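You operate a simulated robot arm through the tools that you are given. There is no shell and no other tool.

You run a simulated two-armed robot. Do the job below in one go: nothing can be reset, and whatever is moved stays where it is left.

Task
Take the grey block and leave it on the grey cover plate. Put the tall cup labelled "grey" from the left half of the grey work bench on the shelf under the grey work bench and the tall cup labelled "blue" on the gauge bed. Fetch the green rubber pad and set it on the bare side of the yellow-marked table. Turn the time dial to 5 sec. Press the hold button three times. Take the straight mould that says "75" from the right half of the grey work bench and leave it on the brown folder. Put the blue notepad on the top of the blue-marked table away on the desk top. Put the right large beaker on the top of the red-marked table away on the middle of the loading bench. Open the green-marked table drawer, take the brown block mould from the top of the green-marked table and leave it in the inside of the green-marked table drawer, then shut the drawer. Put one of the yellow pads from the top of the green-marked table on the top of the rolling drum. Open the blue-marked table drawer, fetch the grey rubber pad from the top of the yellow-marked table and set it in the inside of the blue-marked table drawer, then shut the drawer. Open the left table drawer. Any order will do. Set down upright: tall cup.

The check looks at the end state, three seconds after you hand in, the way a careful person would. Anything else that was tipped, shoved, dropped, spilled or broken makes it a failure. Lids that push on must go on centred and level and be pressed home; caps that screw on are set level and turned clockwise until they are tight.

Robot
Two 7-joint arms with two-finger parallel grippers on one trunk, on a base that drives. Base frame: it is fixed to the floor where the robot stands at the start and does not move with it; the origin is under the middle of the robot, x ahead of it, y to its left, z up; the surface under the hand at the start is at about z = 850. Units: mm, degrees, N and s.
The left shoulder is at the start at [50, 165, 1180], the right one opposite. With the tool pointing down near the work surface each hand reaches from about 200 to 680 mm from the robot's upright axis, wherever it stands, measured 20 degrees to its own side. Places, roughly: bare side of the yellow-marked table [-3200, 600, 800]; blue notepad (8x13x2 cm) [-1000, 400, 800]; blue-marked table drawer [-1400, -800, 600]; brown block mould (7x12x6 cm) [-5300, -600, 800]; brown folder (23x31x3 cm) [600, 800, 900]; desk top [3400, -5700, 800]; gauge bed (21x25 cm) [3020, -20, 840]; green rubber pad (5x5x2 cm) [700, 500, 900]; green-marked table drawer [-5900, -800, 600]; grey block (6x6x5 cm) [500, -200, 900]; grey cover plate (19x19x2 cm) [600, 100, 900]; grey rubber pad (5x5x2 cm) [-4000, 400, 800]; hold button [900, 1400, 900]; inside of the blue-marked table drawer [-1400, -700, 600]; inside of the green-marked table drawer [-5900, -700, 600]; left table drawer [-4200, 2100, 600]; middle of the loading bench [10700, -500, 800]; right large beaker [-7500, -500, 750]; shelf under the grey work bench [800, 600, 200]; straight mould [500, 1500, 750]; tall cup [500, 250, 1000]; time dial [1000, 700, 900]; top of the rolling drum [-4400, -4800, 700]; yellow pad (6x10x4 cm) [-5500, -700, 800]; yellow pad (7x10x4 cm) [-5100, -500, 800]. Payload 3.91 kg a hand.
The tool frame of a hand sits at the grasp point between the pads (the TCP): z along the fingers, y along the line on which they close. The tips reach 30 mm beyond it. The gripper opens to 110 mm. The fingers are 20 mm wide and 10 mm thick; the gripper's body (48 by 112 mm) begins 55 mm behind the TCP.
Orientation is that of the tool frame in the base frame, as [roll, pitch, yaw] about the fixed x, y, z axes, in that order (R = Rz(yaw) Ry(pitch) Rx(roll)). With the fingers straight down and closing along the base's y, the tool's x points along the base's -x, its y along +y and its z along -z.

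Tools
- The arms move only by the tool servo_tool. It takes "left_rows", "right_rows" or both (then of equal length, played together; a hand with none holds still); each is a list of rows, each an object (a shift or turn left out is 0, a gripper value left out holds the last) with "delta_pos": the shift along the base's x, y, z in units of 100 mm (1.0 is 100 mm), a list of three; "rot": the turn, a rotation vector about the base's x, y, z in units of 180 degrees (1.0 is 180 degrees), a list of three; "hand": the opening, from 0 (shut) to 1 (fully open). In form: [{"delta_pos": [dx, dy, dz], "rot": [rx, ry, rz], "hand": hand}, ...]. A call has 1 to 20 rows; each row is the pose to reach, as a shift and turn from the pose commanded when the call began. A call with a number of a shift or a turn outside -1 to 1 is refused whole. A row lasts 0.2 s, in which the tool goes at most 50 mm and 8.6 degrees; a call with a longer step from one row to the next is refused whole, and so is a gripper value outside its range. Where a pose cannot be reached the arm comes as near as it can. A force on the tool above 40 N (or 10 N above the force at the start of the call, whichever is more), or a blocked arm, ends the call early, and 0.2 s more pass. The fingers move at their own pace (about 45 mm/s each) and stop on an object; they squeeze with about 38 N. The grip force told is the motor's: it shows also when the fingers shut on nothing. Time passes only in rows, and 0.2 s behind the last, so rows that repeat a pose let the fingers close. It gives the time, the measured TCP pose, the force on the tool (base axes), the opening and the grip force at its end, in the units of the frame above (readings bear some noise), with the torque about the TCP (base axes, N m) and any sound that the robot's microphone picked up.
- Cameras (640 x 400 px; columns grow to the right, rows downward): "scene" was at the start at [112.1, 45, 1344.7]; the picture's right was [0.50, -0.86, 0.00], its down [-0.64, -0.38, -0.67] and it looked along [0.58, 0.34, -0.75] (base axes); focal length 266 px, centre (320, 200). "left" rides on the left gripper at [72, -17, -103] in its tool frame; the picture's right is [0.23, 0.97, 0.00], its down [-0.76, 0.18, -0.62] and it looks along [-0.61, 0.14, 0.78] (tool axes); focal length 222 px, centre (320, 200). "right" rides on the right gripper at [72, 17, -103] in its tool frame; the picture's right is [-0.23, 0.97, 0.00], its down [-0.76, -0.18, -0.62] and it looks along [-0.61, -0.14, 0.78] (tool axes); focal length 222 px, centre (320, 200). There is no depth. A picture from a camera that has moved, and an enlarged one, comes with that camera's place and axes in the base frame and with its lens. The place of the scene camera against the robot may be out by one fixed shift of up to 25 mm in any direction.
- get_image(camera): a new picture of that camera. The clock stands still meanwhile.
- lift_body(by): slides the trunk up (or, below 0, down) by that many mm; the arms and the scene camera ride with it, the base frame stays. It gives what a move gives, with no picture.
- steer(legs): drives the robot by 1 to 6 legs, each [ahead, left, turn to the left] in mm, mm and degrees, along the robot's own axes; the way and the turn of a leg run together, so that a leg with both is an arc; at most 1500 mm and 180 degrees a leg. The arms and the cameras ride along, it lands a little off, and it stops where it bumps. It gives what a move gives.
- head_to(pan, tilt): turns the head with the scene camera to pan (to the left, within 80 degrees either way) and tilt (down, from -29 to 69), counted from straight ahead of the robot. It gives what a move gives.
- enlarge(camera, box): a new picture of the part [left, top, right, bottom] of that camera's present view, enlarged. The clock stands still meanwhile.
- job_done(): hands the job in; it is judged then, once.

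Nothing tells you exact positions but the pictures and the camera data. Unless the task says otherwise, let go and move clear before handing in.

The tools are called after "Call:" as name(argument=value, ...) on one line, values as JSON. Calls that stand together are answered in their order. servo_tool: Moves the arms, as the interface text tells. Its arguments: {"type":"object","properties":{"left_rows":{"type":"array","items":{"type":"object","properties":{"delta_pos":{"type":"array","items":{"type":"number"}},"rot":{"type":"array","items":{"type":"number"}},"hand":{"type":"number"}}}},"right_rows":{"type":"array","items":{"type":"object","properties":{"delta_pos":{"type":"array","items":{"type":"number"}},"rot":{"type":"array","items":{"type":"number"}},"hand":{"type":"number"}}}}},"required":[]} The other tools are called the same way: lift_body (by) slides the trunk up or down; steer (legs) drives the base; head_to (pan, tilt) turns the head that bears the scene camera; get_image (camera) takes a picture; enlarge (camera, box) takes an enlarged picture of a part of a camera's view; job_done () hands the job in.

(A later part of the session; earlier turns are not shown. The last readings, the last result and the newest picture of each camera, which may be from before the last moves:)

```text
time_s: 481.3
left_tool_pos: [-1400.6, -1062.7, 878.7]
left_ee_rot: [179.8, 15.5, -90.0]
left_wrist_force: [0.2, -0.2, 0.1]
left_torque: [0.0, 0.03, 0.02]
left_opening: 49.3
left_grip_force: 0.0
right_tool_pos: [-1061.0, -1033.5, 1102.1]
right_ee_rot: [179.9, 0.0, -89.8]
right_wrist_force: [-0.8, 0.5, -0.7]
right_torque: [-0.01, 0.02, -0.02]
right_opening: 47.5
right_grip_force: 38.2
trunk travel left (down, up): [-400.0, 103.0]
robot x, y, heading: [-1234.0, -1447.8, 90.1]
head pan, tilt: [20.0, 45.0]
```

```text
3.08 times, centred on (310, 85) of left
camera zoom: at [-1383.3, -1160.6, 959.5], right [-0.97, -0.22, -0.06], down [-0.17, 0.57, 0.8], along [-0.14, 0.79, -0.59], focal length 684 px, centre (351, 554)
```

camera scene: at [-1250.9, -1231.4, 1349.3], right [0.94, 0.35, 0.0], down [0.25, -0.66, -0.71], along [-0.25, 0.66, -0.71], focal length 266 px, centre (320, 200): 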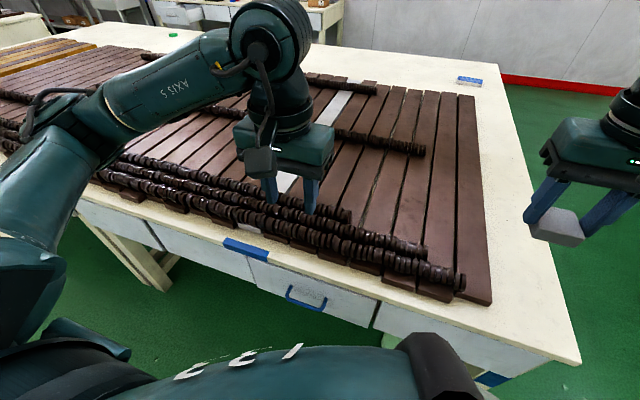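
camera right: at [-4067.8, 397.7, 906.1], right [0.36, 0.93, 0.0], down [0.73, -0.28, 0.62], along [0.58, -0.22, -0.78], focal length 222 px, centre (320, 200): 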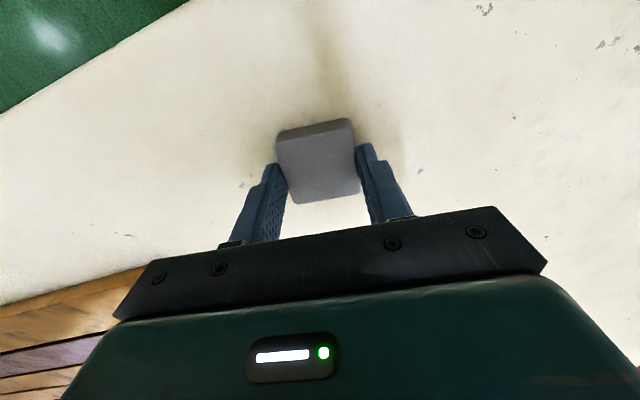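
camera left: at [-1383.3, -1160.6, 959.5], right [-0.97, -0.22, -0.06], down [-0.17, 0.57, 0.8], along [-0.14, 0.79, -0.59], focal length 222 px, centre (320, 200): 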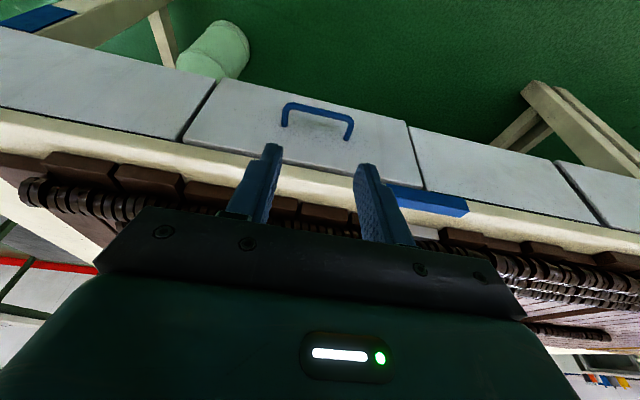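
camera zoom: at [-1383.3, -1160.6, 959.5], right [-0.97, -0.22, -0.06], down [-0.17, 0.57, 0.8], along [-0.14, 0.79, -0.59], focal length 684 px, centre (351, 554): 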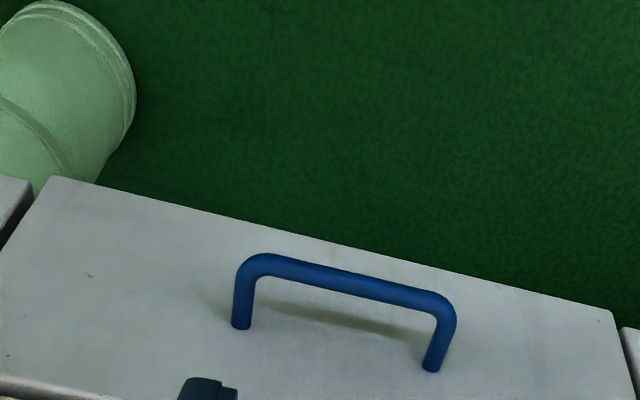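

Two-view fix: bar at y≈−980, z≈666, drawer front y≈−944. Move to the entry line, then insert.

Call:
servo_tool(left_rows=[{"delta_pos": [-0.03, 0.23, -0.3]}, {"delta_pos": [-0.03, 0.46, -0.6]}, {"delta_pos": [-0.03, 0.69, -0.88]}])

Call:
enlarge(camera="left", box=[200, 60, 440, 220])

Call:
servo_tool(left_rows=[{"delta_pos": [0, 0.08, -0.3]}, {"delta_pos": [0, 0.16, -0.6]}, {"delta_pos": [0, 0.22, -0.83]}])

Call:
enlarge(camera="left", box=[200, 60, 440, 220])

```text
time_s: 482.1
left_tool_pos: [-1401.8, -994.9, 789.1]
left_ee_rot: [179.9, 15.4, -90.1]
left_wrist_force: [1.0, 0.7, -0.6]
left_torque: [-0.04, 0.01, 0.0]
left_opening: 49.6
left_grip_force: 0.1
right_tool_pos: [-1061.3, -1032.2, 1103.0]
right_ee_rot: [-179.9, -0.1, -89.7]
right_wrist_force: [-0.2, -0.3, -0.6]
right_torque: [0.04, 0.0, 0.0]
right_opening: 47.3
right_grip_force: 38.6
trunk travel left (down, up): [-400.0, 103.0]
robot x, y, heading: [-1235.4, -1443.7, 90.3]
head pan, tilt: [20.0, 45.0]
```

```text
2.50 times, centred on (320, 140) of left
camera zoom: at [-1384.1, -1090.1, 870.4], right [-0.97, -0.22, -0.06], down [-0.17, 0.57, 0.8], along [-0.14, 0.79, -0.59], focal length 555 px, centre (320, 350)
```

zoom: 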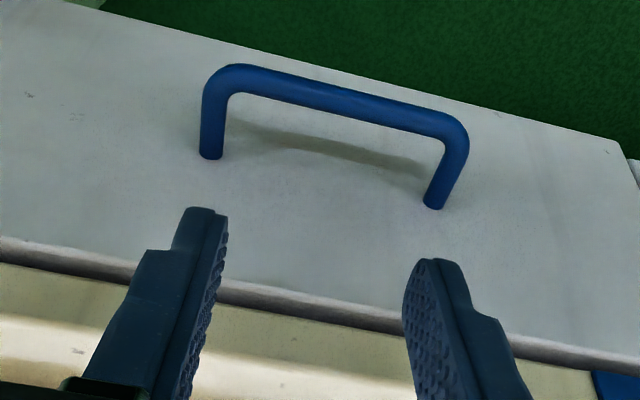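

```text
time_s: 482.9
left_tool_pos: [-1402.6, -974.3, 706.2]
left_ee_rot: [179.8, 15.4, -90.1]
left_wrist_force: [0.5, -0.1, 0.8]
left_torque: [0.01, -0.01, 0.02]
left_opening: 49.6
left_grip_force: 0.0
right_tool_pos: [-1062.2, -1033.5, 1101.5]
right_ee_rot: [180.0, 0.0, -89.7]
right_wrist_force: [-0.3, 1.0, -0.6]
right_torque: [-0.04, 0.01, 0.02]
right_opening: 47.1
right_grip_force: 37.7
trunk travel left (down, up): [-400.0, 103.0]
robot x, y, heading: [-1235.6, -1444.3, 90.4]
head pan, tilt: [20.0, 45.0]
```

```text
2.50 times, centred on (320, 140) of left
camera zoom: at [-1385.7, -1070.8, 787.1], right [-0.97, -0.22, -0.06], down [-0.17, 0.57, 0.8], along [-0.14, 0.79, -0.59], focal length 555 px, centre (320, 350)
```

zoom: 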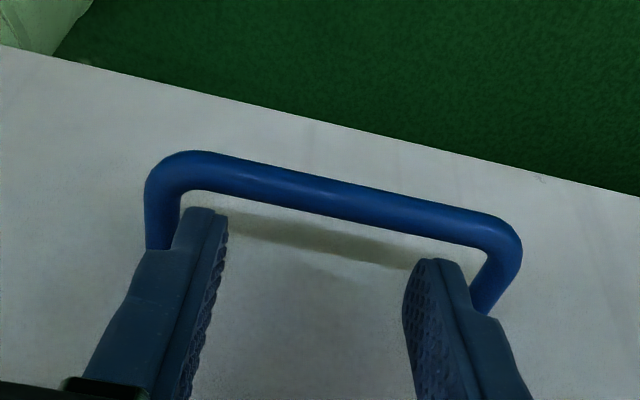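

Call:
servo_tool(left_rows=[{"delta_pos": [-0.035, 0.01, -0.02], "hand": 0.38}, {"delta_pos": [-0.035, 0.03, -0.08], "hand": 0.38}, {"delta_pos": [-0.035, 0.045, -0.15], "hand": 0.38}, {"delta_pos": [-0.035, 0.055, -0.21], "hand": 0.38}])

Call:
enlarge(camera="left", box=[200, 60, 440, 220])

```text
time_s: 483.9
left_tool_pos: [-1406.2, -968.2, 686.3]
left_ee_rot: [179.8, 15.5, -90.0]
left_wrist_force: [0.2, -0.7, 0.5]
left_torque: [0.05, 0.02, -0.05]
left_opening: 41.8
left_grip_force: 0.1
right_tool_pos: [-1061.0, -1033.4, 1101.8]
right_ee_rot: [-179.9, 0.0, -89.7]
right_wrist_force: [0.2, 0.2, -0.7]
right_torque: [0.03, 0.01, 0.01]
right_opening: 47.2
right_grip_force: 38.4
trunk travel left (down, up): [-400.0, 103.0]
robot x, y, heading: [-1236.8, -1448.3, 90.3]
head pan, tilt: [20.0, 45.0]
```

```text
2.50 times, centred on (320, 140) of left
camera zoom: at [-1389.1, -1064.6, 767.7], right [-0.97, -0.22, -0.06], down [-0.17, 0.57, 0.8], along [-0.14, 0.79, -0.59], focal length 555 px, centre (320, 350)
```

zoom: 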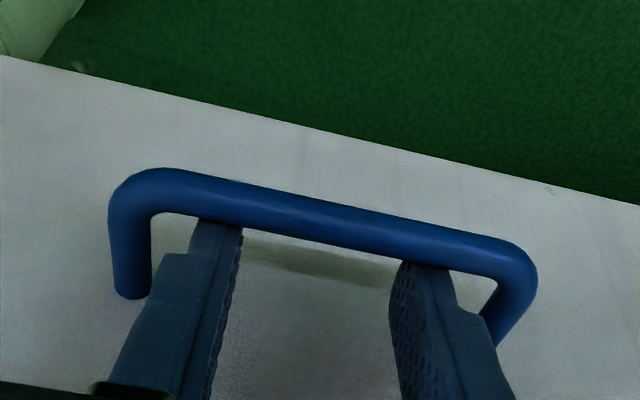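

Hooked. Pull the drawer out.

Call:
servo_tool(left_rows=[{"delta_pos": [0, -0.05, 0]}, {"delta_pos": [0, -0.12, 0]}, {"delta_pos": [0, -0.22, 0]}, {"delta_pos": [0, -0.35, 0]}, {"delta_pos": [0, -0.5, 0]}, {"delta_pos": [0, -0.7, 0]}, {"delta_pos": [0, -0.9, 0]}])

Call:
get_image(camera="scene")

Call:
steer(legs=[[-100, 0, 0]])

Call:
get_image(camera="scene")

```text
time_s: 485.5
left_tool_pos: [-1406.7, -1059.8, 685.2]
left_ee_rot: [179.7, 15.4, -90.0]
left_wrist_force: [-0.1, 0.3, 0.4]
left_torque: [-0.01, -0.01, 0.01]
left_opening: 41.7
left_grip_force: 0.1
right_tool_pos: [-1061.8, -1032.9, 1101.3]
right_ee_rot: [180.0, 0.1, -89.8]
right_wrist_force: [0.4, -0.4, -1.6]
right_torque: [0.0, 0.01, 0.03]
right_opening: 47.3
right_grip_force: 37.8
trunk travel left (down, up): [-400.0, 103.0]
robot x, y, heading: [-1232.5, -1439.1, 90.2]
head pan, tilt: [20.0, 45.0]
```

```text
taken
camera scene: at [-1249.9, -1332.1, 1349.2], right [0.94, 0.35, 0.0], down [0.24, -0.66, -0.71], along [-0.24, 0.66, -0.71], focal length 266 px, centre (320, 200)
```

scene: 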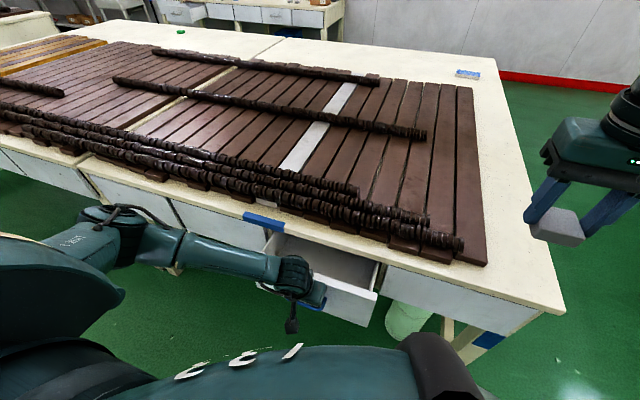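

```text
time_s: 486.7
left_tool_pos: [-1406.1, -1159.1, 685.9]
left_ee_rot: [179.9, 15.5, -90.1]
left_wrist_force: [-0.3, 0.2, -0.5]
left_torque: [0.0, 0.01, -0.01]
left_opening: 41.7
left_grip_force: 0.0
right_tool_pos: [-1060.6, -1131.6, 1102.8]
right_ee_rot: [180.0, 0.0, -89.7]
right_wrist_force: [-0.5, -0.3, -0.5]
right_torque: [0.03, -0.03, 0.01]
right_opening: 47.0
right_grip_force: 38.1
trunk travel left (down, up): [-400.0, 103.0]
robot x, y, heading: [-1234.8, -1542.5, 90.4]
head pan, tilt: [20.0, 45.0]
```

```text
taken
camera scene: at [-1249.4, -1431.3, 1349.3], right [0.94, 0.35, 0.0], down [0.24, -0.66, -0.71], along [-0.24, 0.66, -0.71], focal length 266 px, centre (320, 200)
```

scene: 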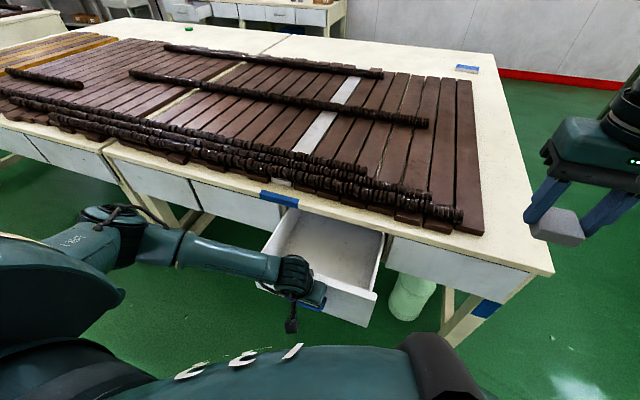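

Call:
servo_tool(left_rows=[{"delta_pos": [0, -0.2, 0]}, {"delta_pos": [0, -0.4, 0]}, {"delta_pos": [0, -0.6, 0]}, {"delta_pos": [0, -0.8, 0]}])

Call:
servo_tool(left_rows=[{"delta_pos": [0, 0.08, 0]}, {"delta_pos": [0, 0.05, 0.15]}, {"delta_pos": [0, -0.02, 0.4]}, {"delta_pos": [0, -0.1, 0.7]}, {"delta_pos": [0, -0.18, 1.0]}])

Call:
servo_tool(left_rows=[{"delta_pos": [-0.1, 0, 0.3], "rot": [-0.028, 0, 0]}, {"delta_pos": [-0.3, 0, 0.6], "rot": [-0.056, 0, 0]}, {"delta_pos": [-0.5, 0, 1.0], "rot": [-0.0833, 0, 0]}])

Call:
get_image(camera="scene")

```text
time_s: 487.7
left_tool_pos: [-1407.7, -1238.8, 685.3]
left_ee_rot: [179.8, 15.4, -90.0]
left_wrist_force: [-0.2, 0.0, 0.8]
left_torque: [0.0, 0.0, -0.02]
left_opening: 41.7
left_grip_force: 0.2
right_tool_pos: [-1060.4, -1131.5, 1101.7]
right_ee_rot: [180.0, 0.0, -89.8]
right_wrist_force: [0.3, -0.7, -0.5]
right_torque: [0.01, -0.01, 0.0]
right_opening: 47.3
right_grip_force: 38.1
trunk travel left (down, up): [-400.0, 103.0]
robot x, y, heading: [-1234.4, -1541.8, 90.3]
head pan, tilt: [20.0, 45.0]
```

```text
time_s: 488.9
left_tool_pos: [-1407.0, -1256.8, 787.4]
left_ee_rot: [179.8, 15.3, -90.1]
left_wrist_force: [-0.2, 0.2, -0.1]
left_torque: [-0.02, 0.0, -0.04]
left_opening: 42.0
left_grip_force: 0.2
right_tool_pos: [-1060.6, -1132.6, 1101.5]
right_ee_rot: [-179.9, 0.1, -89.9]
right_wrist_force: [0.3, -0.6, -0.7]
right_torque: [-0.05, 0.04, -0.01]
right_opening: 47.3
right_grip_force: 38.2
trunk travel left (down, up): [-400.0, 103.0]
robot x, y, heading: [-1234.1, -1542.9, 90.4]
head pan, tilt: [20.0, 45.0]
```

```text
time_s: 489.7
left_tool_pos: [-1457.3, -1255.2, 888.5]
left_ee_rot: [179.9, 0.4, -90.3]
left_wrist_force: [-0.2, -0.6, -0.2]
left_torque: [0.0, -0.03, -0.01]
left_opening: 41.7
left_grip_force: 0.1
right_tool_pos: [-1062.3, -1131.6, 1101.3]
right_ee_rot: [-180.0, -0.1, -89.8]
right_wrist_force: [-0.8, 0.7, -1.1]
right_torque: [-0.02, -0.02, 0.05]
right_opening: 47.5
right_grip_force: 38.2
trunk travel left (down, up): [-400.0, 103.0]
robot x, y, heading: [-1232.3, -1541.0, 90.3]
head pan, tilt: [20.0, 45.0]
```

```text
taken
camera scene: at [-1249.4, -1430.6, 1349.2], right [0.94, 0.35, 0.0], down [0.24, -0.66, -0.71], along [-0.24, 0.66, -0.71], focal length 266 px, centre (320, 200)
```

scene: 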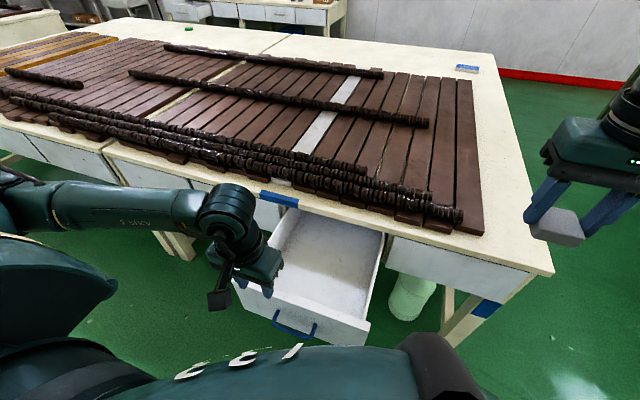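

The blue drawer is open and empty. Back off a little, strafe left so that the right hand (grey pad) is in line with it.

Call:
servo_tool(left_rows=[{"delta_pos": [-0.2, 0, 0.4]}, {"delta_pos": [-0.4, 0, 0.8]}, {"delta_pos": [-0.5, 0, 1.0]}])

Call:
steer(legs=[[-100, 0, 0], [0, 340, 0]])

Call:
head_to(pan=-15, tilt=48)

Call:
get_image(camera="scene")

Call:
get_image(camera="right")

```text
time_s: 490.5
left_tool_pos: [-1507.8, -1256.5, 986.3]
left_ee_rot: [179.9, 0.4, -90.1]
left_wrist_force: [-0.5, -0.1, -0.1]
left_torque: [-0.01, 0.05, 0.0]
left_opening: 41.7
left_grip_force: 0.2
right_tool_pos: [-1061.5, -1130.8, 1102.5]
right_ee_rot: [179.9, -0.1, -89.8]
right_wrist_force: [0.2, 0.7, 0.3]
right_torque: [0.02, 0.04, -0.03]
right_opening: 46.9
right_grip_force: 38.1
trunk travel left (down, up): [-400.0, 103.0]
robot x, y, heading: [-1234.2, -1542.3, 90.3]
head pan, tilt: [20.0, 45.0]
```

```text
time_s: 494.8
left_tool_pos: [-1852.7, -1360.0, 986.0]
left_ee_rot: [179.9, 0.3, -89.8]
left_wrist_force: [-0.5, 0.1, 0.1]
left_torque: [-0.03, -0.03, 0.0]
left_opening: 41.5
left_grip_force: 0.1
right_tool_pos: [-1405.4, -1232.3, 1101.5]
right_ee_rot: [180.0, 0.0, -89.5]
right_wrist_force: [0.3, 0.1, 0.2]
right_torque: [0.0, -0.02, 0.03]
right_opening: 47.3
right_grip_force: 38.4
trunk travel left (down, up): [-400.0, 103.0]
robot x, y, heading: [-1579.7, -1646.0, 90.4]
head pan, tilt: [20.0, 45.0]
```

```text
time_s: 495.8
left_tool_pos: [-1851.7, -1360.4, 986.0]
left_ee_rot: [179.8, 0.4, -89.9]
left_wrist_force: [0.2, 0.7, 0.0]
left_torque: [-0.05, -0.01, 0.02]
left_opening: 42.0
left_grip_force: 0.1
right_tool_pos: [-1405.8, -1234.7, 1102.3]
right_ee_rot: [-180.0, 0.0, -89.4]
right_wrist_force: [0.4, 0.6, -0.6]
right_torque: [0.0, -0.03, -0.02]
right_opening: 47.1
right_grip_force: 38.0
trunk travel left (down, up): [-400.0, 103.0]
robot x, y, heading: [-1580.0, -1642.9, 90.2]
head pan, tilt: [-15.0, 48.0]
```

```text
taken
camera scene: at [-1544.0, -1533.4, 1345.0], right [0.97, -0.25, 0.0], down [-0.18, -0.72, -0.67], along [0.17, 0.65, -0.74], focal length 266 px, centre (320, 200)
```

scene: 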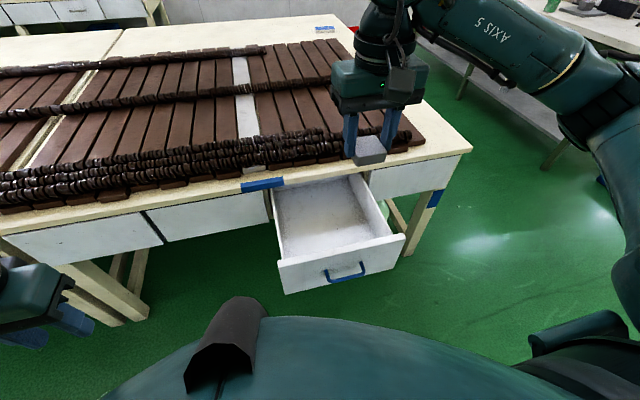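

```text
taken
camera right: at [-1420.6, -1306.4, 1205.2], right [-0.98, 0.22, 0.0], down [0.17, 0.76, 0.62], along [0.14, 0.61, -0.78], focal length 222 px, centre (320, 200)
```

right: 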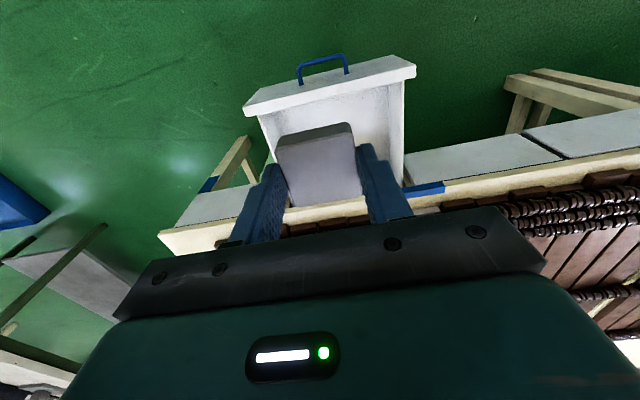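

Call:
servo_tool(right_rows=[{"delta_pos": [0, 0.2, -0.3]}, {"delta_pos": [0, 0.4, -0.6]}, {"delta_pos": [0, 0.5, -0.9]}])

Call:
servo_tool(right_rows=[{"delta_pos": [0, 0.2, -0.3]}, {"delta_pos": [0, 0.4, -0.6]}, {"delta_pos": [0, 0.5, -0.95]}])

Call:
servo_tool(right_rows=[{"delta_pos": [0, 0.2, -0.3]}, {"delta_pos": [0, 0.4, -0.6]}, {"delta_pos": [0, 0.5, -0.9]}])

Call:
get_image(camera="right")

Call:
get_image(camera="scene")

```text
time_s: 496.6
left_tool_pos: [-1851.7, -1360.5, 986.2]
left_ee_rot: [179.8, 0.5, -89.7]
left_wrist_force: [0.9, -1.3, -0.1]
left_torque: [0.02, 0.0, -0.04]
left_opening: 41.8
left_grip_force: 0.1
right_tool_pos: [-1404.4, -1181.8, 1011.0]
right_ee_rot: [-180.0, 0.0, -89.4]
right_wrist_force: [-0.4, 0.3, 0.0]
right_torque: [0.0, 0.01, 0.0]
right_opening: 47.3
right_grip_force: 37.7
trunk travel left (down, up): [-400.0, 103.0]
robot x, y, heading: [-1578.8, -1645.7, 90.6]
head pan, tilt: [-15.0, 48.0]
```

```text
time_s: 497.4
left_tool_pos: [-1852.2, -1359.9, 985.3]
left_ee_rot: [179.8, 0.4, -89.8]
left_wrist_force: [0.3, 0.0, -0.3]
left_torque: [0.0, 0.01, -0.01]
left_opening: 41.6
left_grip_force: 0.2
right_tool_pos: [-1403.6, -1131.7, 916.1]
right_ee_rot: [179.9, -0.1, -89.5]
right_wrist_force: [0.5, -0.6, -0.5]
right_torque: [0.01, 0.03, -0.01]
right_opening: 47.4
right_grip_force: 38.3
trunk travel left (down, up): [-400.0, 103.0]
robot x, y, heading: [-1577.6, -1646.0, 90.5]
head pan, tilt: [-15.0, 48.0]
```

```text
time_s: 498.2
left_tool_pos: [-1851.6, -1359.4, 986.6]
left_ee_rot: [179.7, 0.3, -89.8]
left_wrist_force: [-0.5, -0.5, -0.2]
left_torque: [0.02, 0.0, 0.0]
left_opening: 41.9
left_grip_force: 0.0
right_tool_pos: [-1405.9, -1083.8, 825.5]
right_ee_rot: [-180.0, -0.1, -89.4]
right_wrist_force: [-0.5, -0.1, -0.7]
right_torque: [-0.02, 0.05, -0.02]
right_opening: 47.5
right_grip_force: 37.8
trunk travel left (down, up): [-400.0, 103.0]
robot x, y, heading: [-1574.7, -1643.1, 90.7]
head pan, tilt: [-15.0, 48.0]
```

```text
taken
camera right: at [-1420.4, -1156.6, 928.9], right [-0.98, 0.22, 0.0], down [0.17, 0.76, 0.62], along [0.14, 0.61, -0.78], focal length 222 px, centre (320, 200)
```

right: 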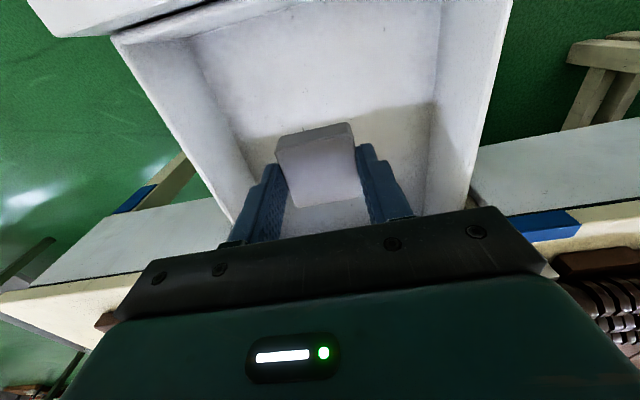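

```text
taken
camera scene: at [-1543.9, -1533.2, 1345.0], right [0.97, -0.25, 0.0], down [-0.19, -0.72, -0.67], along [0.17, 0.65, -0.74], focal length 266 px, centre (320, 200)
```

scene: 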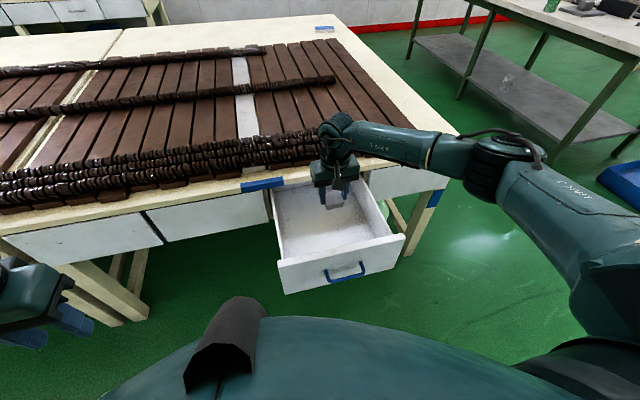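

Call:
servo_tool(right_rows=[{"delta_pos": [0, -0.1, -0.3]}, {"delta_pos": [0, -0.2, -0.6]}, {"delta_pos": [0, -0.2, -1.0]}])

Call:
servo_tool(right_rows=[{"delta_pos": [0, 0, -0.2]}, {"delta_pos": [0, 0, -0.35]}, {"delta_pos": [0, 0, -0.4]}, {"delta_pos": [0, 0, -0.44]}, {"delta_pos": [0, 0, -0.48]}, {"delta_pos": [0, 0, -0.52]}])

Call:
get_image(camera="right")

```text
time_s: 499.0
left_tool_pos: [-1851.3, -1359.9, 987.3]
left_ee_rot: [179.8, 0.4, -89.7]
left_wrist_force: [0.5, 0.5, -0.3]
left_torque: [-0.02, 0.02, 0.0]
left_opening: 42.0
left_grip_force: 0.1
right_tool_pos: [-1406.3, -1103.1, 727.0]
right_ee_rot: [180.0, 0.0, -89.5]
right_wrist_force: [-0.5, 0.1, -0.7]
right_torque: [-0.02, 0.0, 0.0]
right_opening: 47.1
right_grip_force: 38.1
trunk travel left (down, up): [-400.0, 103.0]
robot x, y, heading: [-1579.4, -1645.6, 90.4]
head pan, tilt: [-15.0, 48.0]
```

```text
time_s: 500.4
left_tool_pos: [-1851.4, -1359.9, 986.4]
left_ee_rot: [179.8, 0.4, -89.8]
left_wrist_force: [-0.1, 0.1, 0.0]
left_torque: [-0.01, -0.03, 0.03]
left_opening: 41.8
left_grip_force: 0.0
right_tool_pos: [-1404.9, -1103.0, 674.4]
right_ee_rot: [-180.0, 0.0, -89.6]
right_wrist_force: [0.0, 0.0, -0.2]
right_torque: [0.01, 0.03, -0.01]
right_opening: 47.3
right_grip_force: 38.1
trunk travel left (down, up): [-400.0, 103.0]
robot x, y, heading: [-1575.0, -1643.6, 90.3]
head pan, tilt: [-15.0, 48.0]
```

```text
taken
camera right: at [-1420.9, -1176.3, 777.9], right [-0.98, 0.22, 0.0], down [0.17, 0.76, 0.62], along [0.14, 0.61, -0.78], focal length 222 px, centre (320, 200)
```

right: 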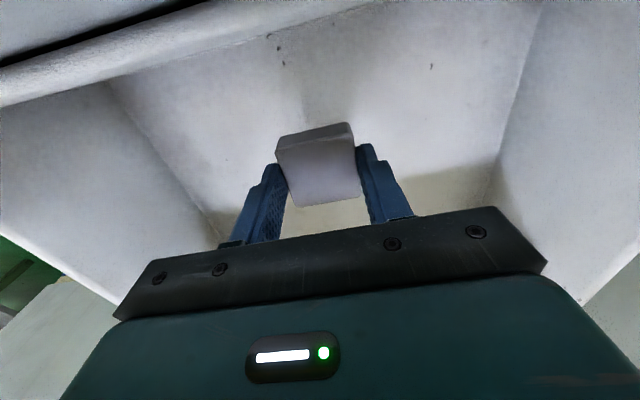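

Call:
servo_tool(right_rows=[{"delta_pos": [0, 0.15, 0]}, {"delta_pos": [0, 0.25, -0.04]}, {"delta_pos": [0, 0.25, -0.08]}, {"delta_pos": [0, 0.25, -0.12]}, {"delta_pos": [0, 0.25, -0.16]}, {"delta_pos": [0, 0.25, -0.2]}])

Call:
get_image(camera="right")

```text
time_s: 501.8
left_tool_pos: [-1851.1, -1360.5, 985.9]
left_ee_rot: [179.9, 0.4, -89.8]
left_wrist_force: [0.2, 0.4, 0.3]
left_torque: [0.0, 0.01, -0.01]
left_opening: 41.5
left_grip_force: 0.0
right_tool_pos: [-1405.8, -1082.6, 658.5]
right_ee_rot: [-180.0, -0.2, -89.5]
right_wrist_force: [0.0, 0.3, -0.7]
right_torque: [0.0, 0.0, -0.01]
right_opening: 47.5
right_grip_force: 38.1
right hand out of reach, approached as far as the arm can: row 6
trunk travel left (down, up): [-400.0, 103.0]
robot x, y, heading: [-1580.9, -1647.4, 90.5]
head pan, tilt: [-15.0, 48.0]
```

```text
taken
camera right: at [-1420.6, -1154.8, 761.8], right [-0.98, 0.22, 0.0], down [0.17, 0.76, 0.62], along [0.14, 0.61, -0.78], focal length 222 px, centre (320, 200)
```

right: 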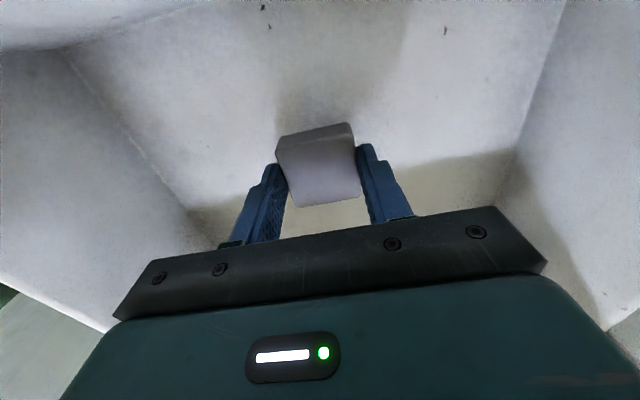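

Arm's reach ends here; raise the hand 60, lower the trunk 60, then continue down with force feedback.

Call:
servo_tool(right_rows=[{"delta_pos": [0, 0, 0.2]}, {"delta_pos": [0, 0, 0.4]}, {"delta_pos": [0, 0, 0.6]}])

Call:
lift_body(by=-60)

Call:
servo_tool(right_rows=[{"delta_pos": [0, 0, -0.03]}, {"delta_pos": [0, 0, -0.06]}, {"delta_pos": [0, 0, -0.09]}, {"delta_pos": [0, 0, -0.12]}, {"delta_pos": [0, 0, -0.15]}])

```text
time_s: 502.6
left_tool_pos: [-1852.1, -1359.8, 985.2]
left_ee_rot: [179.8, 0.4, -89.8]
left_wrist_force: [0.5, 0.2, -0.1]
left_torque: [0.02, -0.01, 0.02]
left_opening: 42.0
left_grip_force: 0.1
right_tool_pos: [-1406.6, -1082.7, 719.4]
right_ee_rot: [-180.0, 0.0, -89.5]
right_wrist_force: [0.5, -0.4, -0.4]
right_torque: [0.02, 0.03, -0.02]
right_opening: 47.1
right_grip_force: 38.1
trunk travel left (down, up): [-400.0, 103.0]
robot x, y, heading: [-1583.8, -1643.2, 90.5]
head pan, tilt: [-15.0, 48.0]
```

```text
time_s: 503.6
left_tool_pos: [-1851.7, -1360.6, 926.9]
left_ee_rot: [179.7, 0.6, -89.8]
left_wrist_force: [0.0, -0.1, 0.2]
left_torque: [-0.02, -0.03, 0.01]
left_opening: 41.9
left_grip_force: 0.1
right_tool_pos: [-1405.6, -1083.3, 659.2]
right_ee_rot: [-179.9, 0.0, -89.4]
right_wrist_force: [0.3, -0.3, -0.6]
right_torque: [0.02, 0.03, 0.04]
right_opening: 47.4
right_grip_force: 38.0
trunk travel left (down, up): [-340.0, 163.0]
robot x, y, heading: [-1582.0, -1644.3, 90.2]
head pan, tilt: [-15.0, 48.0]
```

```text
time_s: 504.8
left_tool_pos: [-1852.2, -1359.6, 926.4]
left_ee_rot: [179.8, 0.5, -89.9]
left_wrist_force: [0.0, 0.7, 0.9]
left_torque: [-0.02, 0.02, -0.02]
left_opening: 42.0
left_grip_force: 0.1
right_tool_pos: [-1406.1, -1083.8, 644.6]
right_ee_rot: [179.9, 0.0, -89.5]
right_wrist_force: [1.2, -0.3, -0.1]
right_torque: [-0.03, -0.02, 0.0]
right_opening: 47.3
right_grip_force: 38.3
trunk travel left (down, up): [-340.0, 163.0]
robot x, y, heading: [-1577.5, -1644.7, 90.4]
head pan, tilt: [-15.0, 48.0]
```

Call:
servo_tool(right_rows=[{"delta_pos": [0, 0, -0.03]}, {"delta_pos": [0, 0, -0.06]}, {"delta_pos": [0, 0, -0.09]}, {"delta_pos": [0, 0, -0.12]}, {"delta_pos": [0, 0, -0.15]}, {"delta_pos": [0, 0, -0.18]}])

Call:
get_image(camera="right")

```text
time_s: 506.2
left_tool_pos: [-1851.9, -1361.6, 926.2]
left_ee_rot: [179.9, 0.6, -89.8]
left_wrist_force: [-0.2, 0.0, -0.4]
left_torque: [0.01, -0.02, 0.02]
left_opening: 41.8
left_grip_force: 0.0
right_tool_pos: [-1405.1, -1081.7, 629.1]
right_ee_rot: [180.0, 0.2, -89.6]
right_wrist_force: [2.5, 1.2, 17.5]
right_torque: [-0.25, -0.07, 0.02]
right_opening: 47.5
right_grip_force: 37.5
trunk travel left (down, up): [-340.0, 163.0]
robot x, y, heading: [-1577.8, -1643.3, 90.4]
head pan, tilt: [-15.0, 48.0]
```

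```text
taken
camera right: at [-1420.9, -1154.6, 731.9], right [-0.98, 0.22, 0.0], down [0.17, 0.76, 0.63], along [0.14, 0.61, -0.78], focal length 222 px, centre (320, 200)
```

right: 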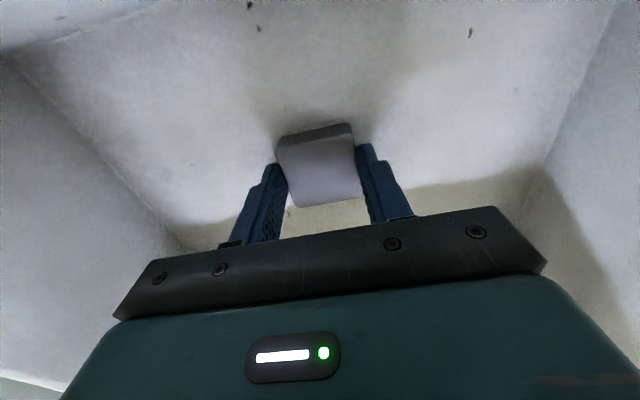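

Contact with the drawer floor. Release and rise out of the drawer.

Call:
servo_tool(right_rows=[{"delta_pos": [0, 0, 0.02], "hand": 0.75}, {"delta_pos": [0, 0, 0.02], "hand": 0.75}, {"delta_pos": [0, 0, 0.02], "hand": 0.75}, {"delta_pos": [0, 0, 0.3], "hand": 0.75}, {"delta_pos": [0, 0, 0.6], "hand": 0.75}, {"delta_pos": [0, 0, 1.0], "hand": 0.75}])

Call:
servo_tool(right_rows=[{"delta_pos": [0, -0.2, 0.3], "hand": 0.75}, {"delta_pos": [0, -0.4, 0.6], "hand": 0.75}, {"delta_pos": [0, -0.6, 1.0], "hand": 0.75}])

Call:
servo_tool(right_rows=[{"delta_pos": [0, -0.3, 0.3], "hand": 0.75}, {"delta_pos": [0, -0.6, 0.6], "hand": 0.75}, {"delta_pos": [0, -0.9, 1.0], "hand": 0.75}])

Call:
get_image(camera="scene")

Call:
get_image(camera="right")

```text
time_s: 507.6
left_tool_pos: [-1851.9, -1360.1, 927.0]
left_ee_rot: [179.9, 0.5, -89.8]
left_wrist_force: [-0.3, 0.6, 0.0]
left_torque: [0.02, -0.05, 0.01]
left_opening: 41.9
left_grip_force: 0.1
right_tool_pos: [-1404.8, -1081.7, 726.7]
right_ee_rot: [-180.0, 0.0, -89.5]
right_wrist_force: [0.2, 1.3, 0.5]
right_torque: [0.03, 0.01, 0.01]
right_opening: 82.5
right_grip_force: 0.0
trunk travel left (down, up): [-340.0, 163.0]
robot x, y, heading: [-1577.4, -1645.1, 90.4]
head pan, tilt: [-15.0, 48.0]
```

```text
time_s: 508.4
left_tool_pos: [-1851.7, -1360.7, 926.4]
left_ee_rot: [179.7, 0.5, -89.8]
left_wrist_force: [0.4, -0.1, 1.0]
left_torque: [-0.02, -0.02, -0.02]
left_opening: 41.6
left_grip_force: 0.1
right_tool_pos: [-1407.6, -1144.3, 825.7]
right_ee_rot: [-180.0, 0.0, -89.6]
right_wrist_force: [0.1, -0.3, -0.1]
right_torque: [-0.01, -0.03, 0.0]
right_opening: 82.5
right_grip_force: 0.1
trunk travel left (down, up): [-340.0, 163.0]
robot x, y, heading: [-1577.1, -1644.4, 90.5]
head pan, tilt: [-15.0, 48.0]
```

```text
time_s: 509.2
left_tool_pos: [-1851.6, -1360.9, 926.2]
left_ee_rot: [179.7, 0.5, -89.8]
left_wrist_force: [-0.3, 0.4, -0.3]
left_torque: [0.02, -0.02, -0.01]
left_opening: 41.9
left_grip_force: 0.1
right_tool_pos: [-1407.0, -1232.8, 927.6]
right_ee_rot: [-179.8, 0.0, -89.4]
right_wrist_force: [-0.2, 0.1, 0.3]
right_torque: [0.01, -0.03, 0.01]
right_opening: 82.4
right_grip_force: 0.0
trunk travel left (down, up): [-340.0, 163.0]
robot x, y, heading: [-1578.4, -1644.5, 90.6]
head pan, tilt: [-15.0, 48.0]
```

```text
taken
camera scene: at [-1544.0, -1533.7, 1285.0], right [0.97, -0.25, 0.0], down [-0.19, -0.72, -0.67], along [0.17, 0.65, -0.74], focal length 266 px, centre (320, 200)
```

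scene: 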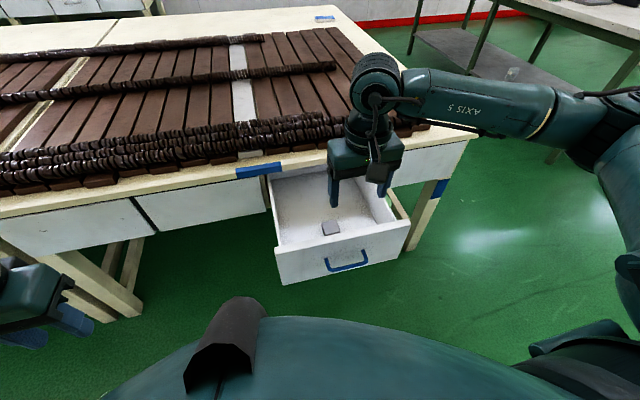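

```text
taken
camera right: at [-1422.7, -1304.7, 1031.0], right [-0.98, 0.22, 0.0], down [0.17, 0.76, 0.62], along [0.14, 0.61, -0.78], focal length 222 px, centre (320, 200)
```

right: 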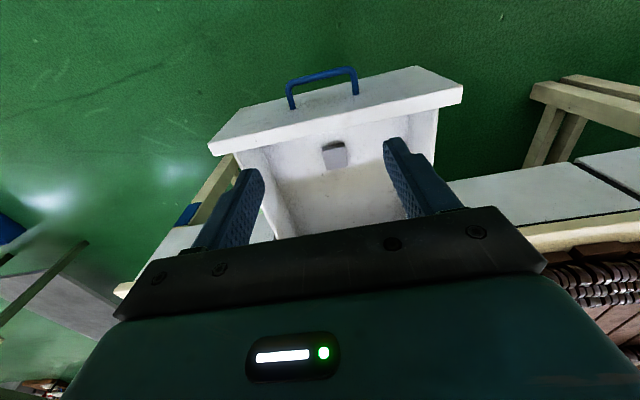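

The pad lies in the drawer. Now close it by pushing the handle bar with the right hand's prongs from the front.

Call:
servo_tool(right_rows=[{"delta_pos": [0.02, -0.3, -0.2], "hand": 0.42}, {"delta_pos": [0.03, -0.62, -0.5], "hand": 0.42}, {"delta_pos": [0.03, -0.65, -0.95], "hand": 0.42}])

Call:
servo_tool(right_rows=[{"delta_pos": [0, 0, -0.35]}, {"delta_pos": [0, 0, -0.7]}, {"delta_pos": [0, 0, -1.0]}])

Call:
servo_tool(right_rows=[{"delta_pos": [0, 0, -0.3]}, {"delta_pos": [0, 0, -0.5]}])

Call:
get_image(camera="right")

Call:
get_image(camera="scene")

```text
time_s: 510.0
left_tool_pos: [-1852.3, -1359.5, 926.5]
left_ee_rot: [179.8, 0.5, -89.8]
left_wrist_force: [-0.9, 0.0, 1.3]
left_torque: [-0.01, -0.01, -0.03]
left_opening: 41.8
left_grip_force: 0.1
right_tool_pos: [-1403.4, -1298.9, 831.7]
right_ee_rot: [180.0, 0.0, -89.5]
right_wrist_force: [0.3, -0.4, 0.9]
right_torque: [0.04, 0.0, 0.04]
right_opening: 46.4
right_grip_force: 0.0
trunk travel left (down, up): [-340.0, 163.0]
robot x, y, heading: [-1578.1, -1645.4, 90.5]
head pan, tilt: [-15.0, 48.0]
```

```text
time_s: 510.8
left_tool_pos: [-1851.8, -1360.6, 926.5]
left_ee_rot: [179.7, 0.4, -89.8]
left_wrist_force: [-0.5, -1.9, 0.8]
left_torque: [0.02, -0.05, 0.02]
left_opening: 41.7
left_grip_force: 0.0
right_tool_pos: [-1402.3, -1296.6, 730.5]
right_ee_rot: [180.0, 0.0, -89.5]
right_wrist_force: [1.0, -0.3, 0.5]
right_torque: [0.01, 0.01, 0.0]
right_opening: 45.9
right_grip_force: 0.0
trunk travel left (down, up): [-340.0, 163.0]
robot x, y, heading: [-1576.2, -1649.2, 90.7]
head pan, tilt: [-15.0, 48.0]
```

```text
time_s: 511.4
left_tool_pos: [-1851.4, -1359.4, 925.4]
left_ee_rot: [179.8, 0.4, -89.9]
left_wrist_force: [-0.3, 0.1, 0.0]
left_torque: [0.02, 0.0, -0.02]
left_opening: 42.0
left_grip_force: 0.0
right_tool_pos: [-1402.0, -1298.7, 681.7]
right_ee_rot: [-179.9, 0.0, -89.5]
right_wrist_force: [-0.4, 0.1, 0.6]
right_torque: [-0.02, -0.06, -0.01]
right_opening: 46.1
right_grip_force: 0.0
trunk travel left (down, up): [-340.0, 163.0]
robot x, y, heading: [-1577.3, -1642.5, 90.7]
head pan, tilt: [-15.0, 48.0]
```

```text
taken
camera right: at [-1417.9, -1370.4, 784.8], right [-0.98, 0.22, 0.0], down [0.17, 0.76, 0.62], along [0.14, 0.61, -0.78], focal length 222 px, centre (320, 200)
```

right: 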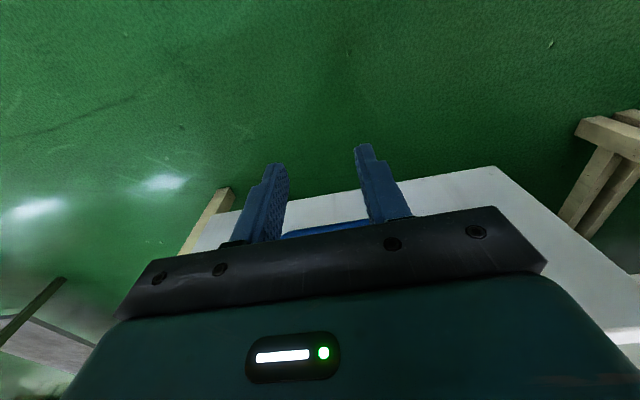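

```text
taken
camera scene: at [-1543.9, -1533.4, 1285.1], right [0.97, -0.25, 0.0], down [-0.19, -0.72, -0.67], along [0.17, 0.65, -0.74], focal length 266 px, centre (320, 200)
```

scene: 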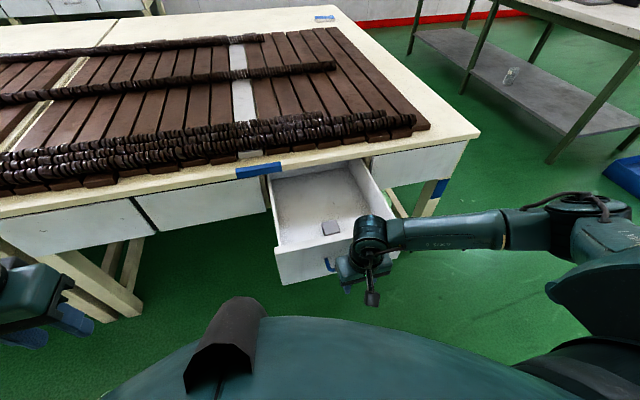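

Push the drawer in.

Call:
servo_tool(right_rows=[{"delta_pos": [0, 0.15, 0]}, {"delta_pos": [0, 0.3, 0]}, {"delta_pos": [0, 0.45, 0]}, {"delta_pos": [0, 0.6, 0]}, {"delta_pos": [0, 0.8, 0]}, {"delta_pos": [0, 1.0, 0]}])

Call:
get_image(camera="scene")

```text
time_s: 512.8
left_tool_pos: [-1852.9, -1359.5, 927.0]
left_ee_rot: [179.7, 0.5, -89.8]
left_wrist_force: [0.1, -1.4, -0.1]
left_torque: [0.01, 0.01, 0.01]
left_opening: 41.8
left_grip_force: 0.1
right_tool_pos: [-1403.1, -1197.2, 680.7]
right_ee_rot: [180.0, 0.0, -89.5]
right_wrist_force: [1.0, 0.2, 1.0]
right_torque: [-0.01, 0.06, 0.0]
right_opening: 46.2
right_grip_force: 0.0
trunk travel left (down, up): [-340.0, 163.0]
robot x, y, heading: [-1581.0, -1642.9, 90.5]
head pan, tilt: [-15.0, 48.0]
```

```text
taken
camera scene: at [-1544.1, -1533.4, 1285.0], right [0.97, -0.25, 0.0], down [-0.19, -0.72, -0.67], along [0.17, 0.65, -0.74], focal length 266 px, centre (320, 200)
```

scene: 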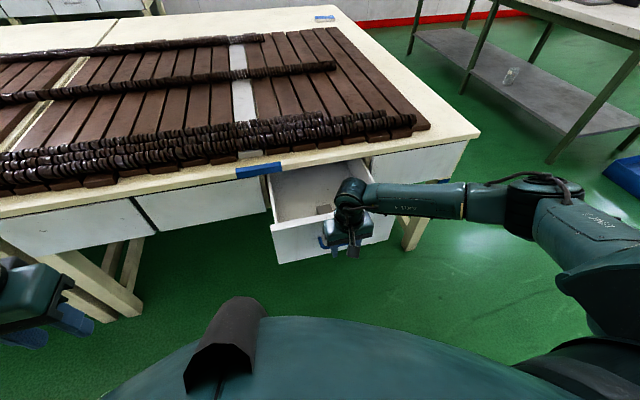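

Call:
servo_tool(right_rows=[{"delta_pos": [0, 0.2, 0]}, {"delta_pos": [0, 0.4, 0]}, {"delta_pos": [0, 0.6, 0]}, {"delta_pos": [0, 0.8, 0]}, {"delta_pos": [0, 1.0, 0]}])

Call:
servo_tool(right_rows=[{"delta_pos": [0, 0.15, 0]}, {"delta_pos": [0, 0.3, 0]}, {"delta_pos": [0, 0.45, 0]}, {"delta_pos": [0, 0.6, 0]}, {"delta_pos": [0, 0.75, 0]}, {"delta_pos": [0, 0.9, 0]}, {"delta_pos": [0, 1.0, 0]}])

Call:
get_image(camera="scene")

```text
time_s: 514.0
left_tool_pos: [-1852.9, -1359.3, 925.9]
left_ee_rot: [179.8, 0.5, -89.8]
left_wrist_force: [0.2, -0.2, -0.2]
left_torque: [-0.01, 0.0, -0.01]
left_opening: 41.8
left_grip_force: 0.1
right_tool_pos: [-1402.2, -1096.4, 682.5]
right_ee_rot: [-180.0, 0.0, -89.6]
right_wrist_force: [-0.4, 0.3, -0.1]
right_torque: [0.01, -0.01, -0.01]
right_opening: 46.1
right_grip_force: 0.1
trunk travel left (down, up): [-340.0, 163.0]
robot x, y, heading: [-1573.5, -1645.9, 90.3]
head pan, tilt: [-15.0, 48.0]
```

```text
time_s: 515.6
left_tool_pos: [-1851.6, -1360.6, 926.4]
left_ee_rot: [179.8, 0.4, -89.8]
left_wrist_force: [-0.6, -0.1, -0.3]
left_torque: [0.02, 0.02, 0.0]
left_opening: 41.9
left_grip_force: 0.1
right_tool_pos: [-1403.1, -1037.9, 681.5]
right_ee_rot: [179.9, 0.1, -89.5]
right_wrist_force: [-0.3, 0.3, 1.0]
right_torque: [-0.01, -0.01, 0.02]
right_opening: 46.0
right_grip_force: 0.1
right hand out of reach, approached as far as the arm can: row 5, 6, 7
trunk travel left (down, up): [-340.0, 163.0]
robot x, y, heading: [-1574.1, -1642.5, 90.7]
head pan, tilt: [-15.0, 48.0]
```

```text
taken
camera scene: at [-1544.0, -1533.5, 1285.0], right [0.97, -0.25, 0.0], down [-0.19, -0.72, -0.67], along [0.17, 0.65, -0.74], focal length 266 px, centre (320, 200)
```

scene: 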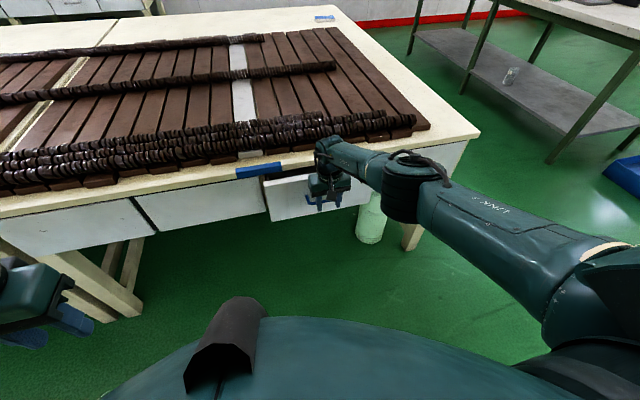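

The arm is at full reach; pull the hand back a bit, drive 120 mm forward and finish the push with force feedback.

Call:
servo_tool(right_rows=[{"delta_pos": [0, -0.4, 0]}, {"delta_pos": [0, -0.8, 0]}, {"delta_pos": [0, -1.0, 0]}])

Call:
steer(legs=[[120, 0, -0.5]])

Call:
servo_tool(right_rows=[{"delta_pos": [0, 0.15, 0]}, {"delta_pos": [0, 0.25, 0]}, {"delta_pos": [0, 0.32, 0]}, {"delta_pos": [0, 0.39, 0]}, {"delta_pos": [0, 0.46, 0]}, {"delta_pos": [0, 0.52, 0]}, {"delta_pos": [0, 0.58, 0]}, {"delta_pos": [0, 0.64, 0]}, {"delta_pos": [0, 0.7, 0]}])

Call:
get_image(camera="scene")

```text
time_s: 516.4
left_tool_pos: [-1851.9, -1359.9, 926.0]
left_ee_rot: [179.9, 0.4, -89.8]
left_wrist_force: [0.7, -0.9, -0.2]
left_torque: [0.0, -0.01, 0.0]
left_opening: 41.8
left_grip_force: 0.1
right_tool_pos: [-1403.1, -1136.6, 683.4]
right_ee_rot: [-179.9, 0.0, -89.6]
right_wrist_force: [-0.3, 0.5, -0.1]
right_torque: [-0.01, -0.01, 0.01]
right_opening: 46.1
right_grip_force: 0.0
trunk travel left (down, up): [-340.0, 163.0]
robot x, y, heading: [-1577.0, -1648.0, 90.6]
head pan, tilt: [-15.0, 48.0]
```

```text
time_s: 517.7
left_tool_pos: [-1851.2, -1235.8, 925.8]
left_ee_rot: [179.8, 0.3, -90.2]
left_wrist_force: [-0.4, 0.3, -0.7]
left_torque: [0.0, -0.02, 0.0]
left_opening: 41.8
left_grip_force: 0.0
right_tool_pos: [-1400.2, -1015.8, 682.1]
right_ee_rot: [-180.0, -0.2, -89.9]
right_wrist_force: [0.7, -0.3, -0.4]
right_torque: [0.0, 0.01, -0.03]
right_opening: 46.3
right_grip_force: 0.0
trunk travel left (down, up): [-340.0, 163.0]
robot x, y, heading: [-1580.6, -1522.2, 90.2]
head pan, tilt: [-15.0, 48.0]
```

```text
time_s: 518.6
left_tool_pos: [-1850.7, -1237.6, 925.1]
left_ee_rot: [179.8, 0.4, -90.3]
left_wrist_force: [-0.9, -0.4, -0.5]
left_torque: [0.0, 0.01, 0.01]
left_opening: 41.7
left_grip_force: 0.1
right_tool_pos: [-1399.8, -990.9, 679.1]
right_ee_rot: [-179.9, -1.6, -90.0]
right_wrist_force: [-0.3, -8.0, 0.4]
right_torque: [-0.1, -0.14, -0.23]
right_opening: 45.9
right_grip_force: 0.1
trunk travel left (down, up): [-340.0, 163.0]
robot x, y, heading: [-1580.2, -1526.1, 90.2]
head pan, tilt: [-15.0, 48.0]
stopped in row 4 (right hand): the force on the tool passed its limit at 48 N (the readings are from after the stop); the commanded pose is now the measured one
```

```text
taken
camera scene: at [-1543.9, -1412.7, 1284.9], right [0.97, -0.26, 0.0], down [-0.19, -0.72, -0.67], along [0.17, 0.65, -0.74], focal length 266 px, centre (320, 200)
```

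scene: 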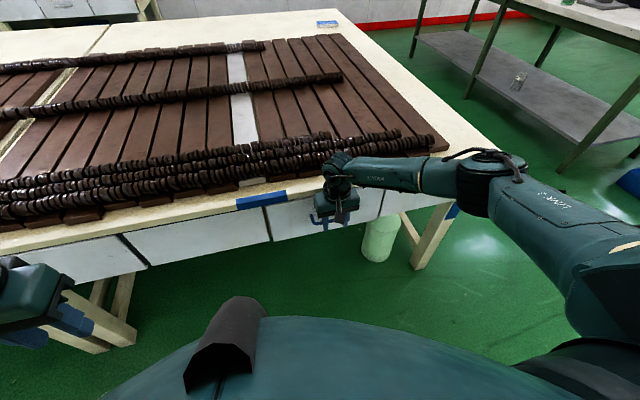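

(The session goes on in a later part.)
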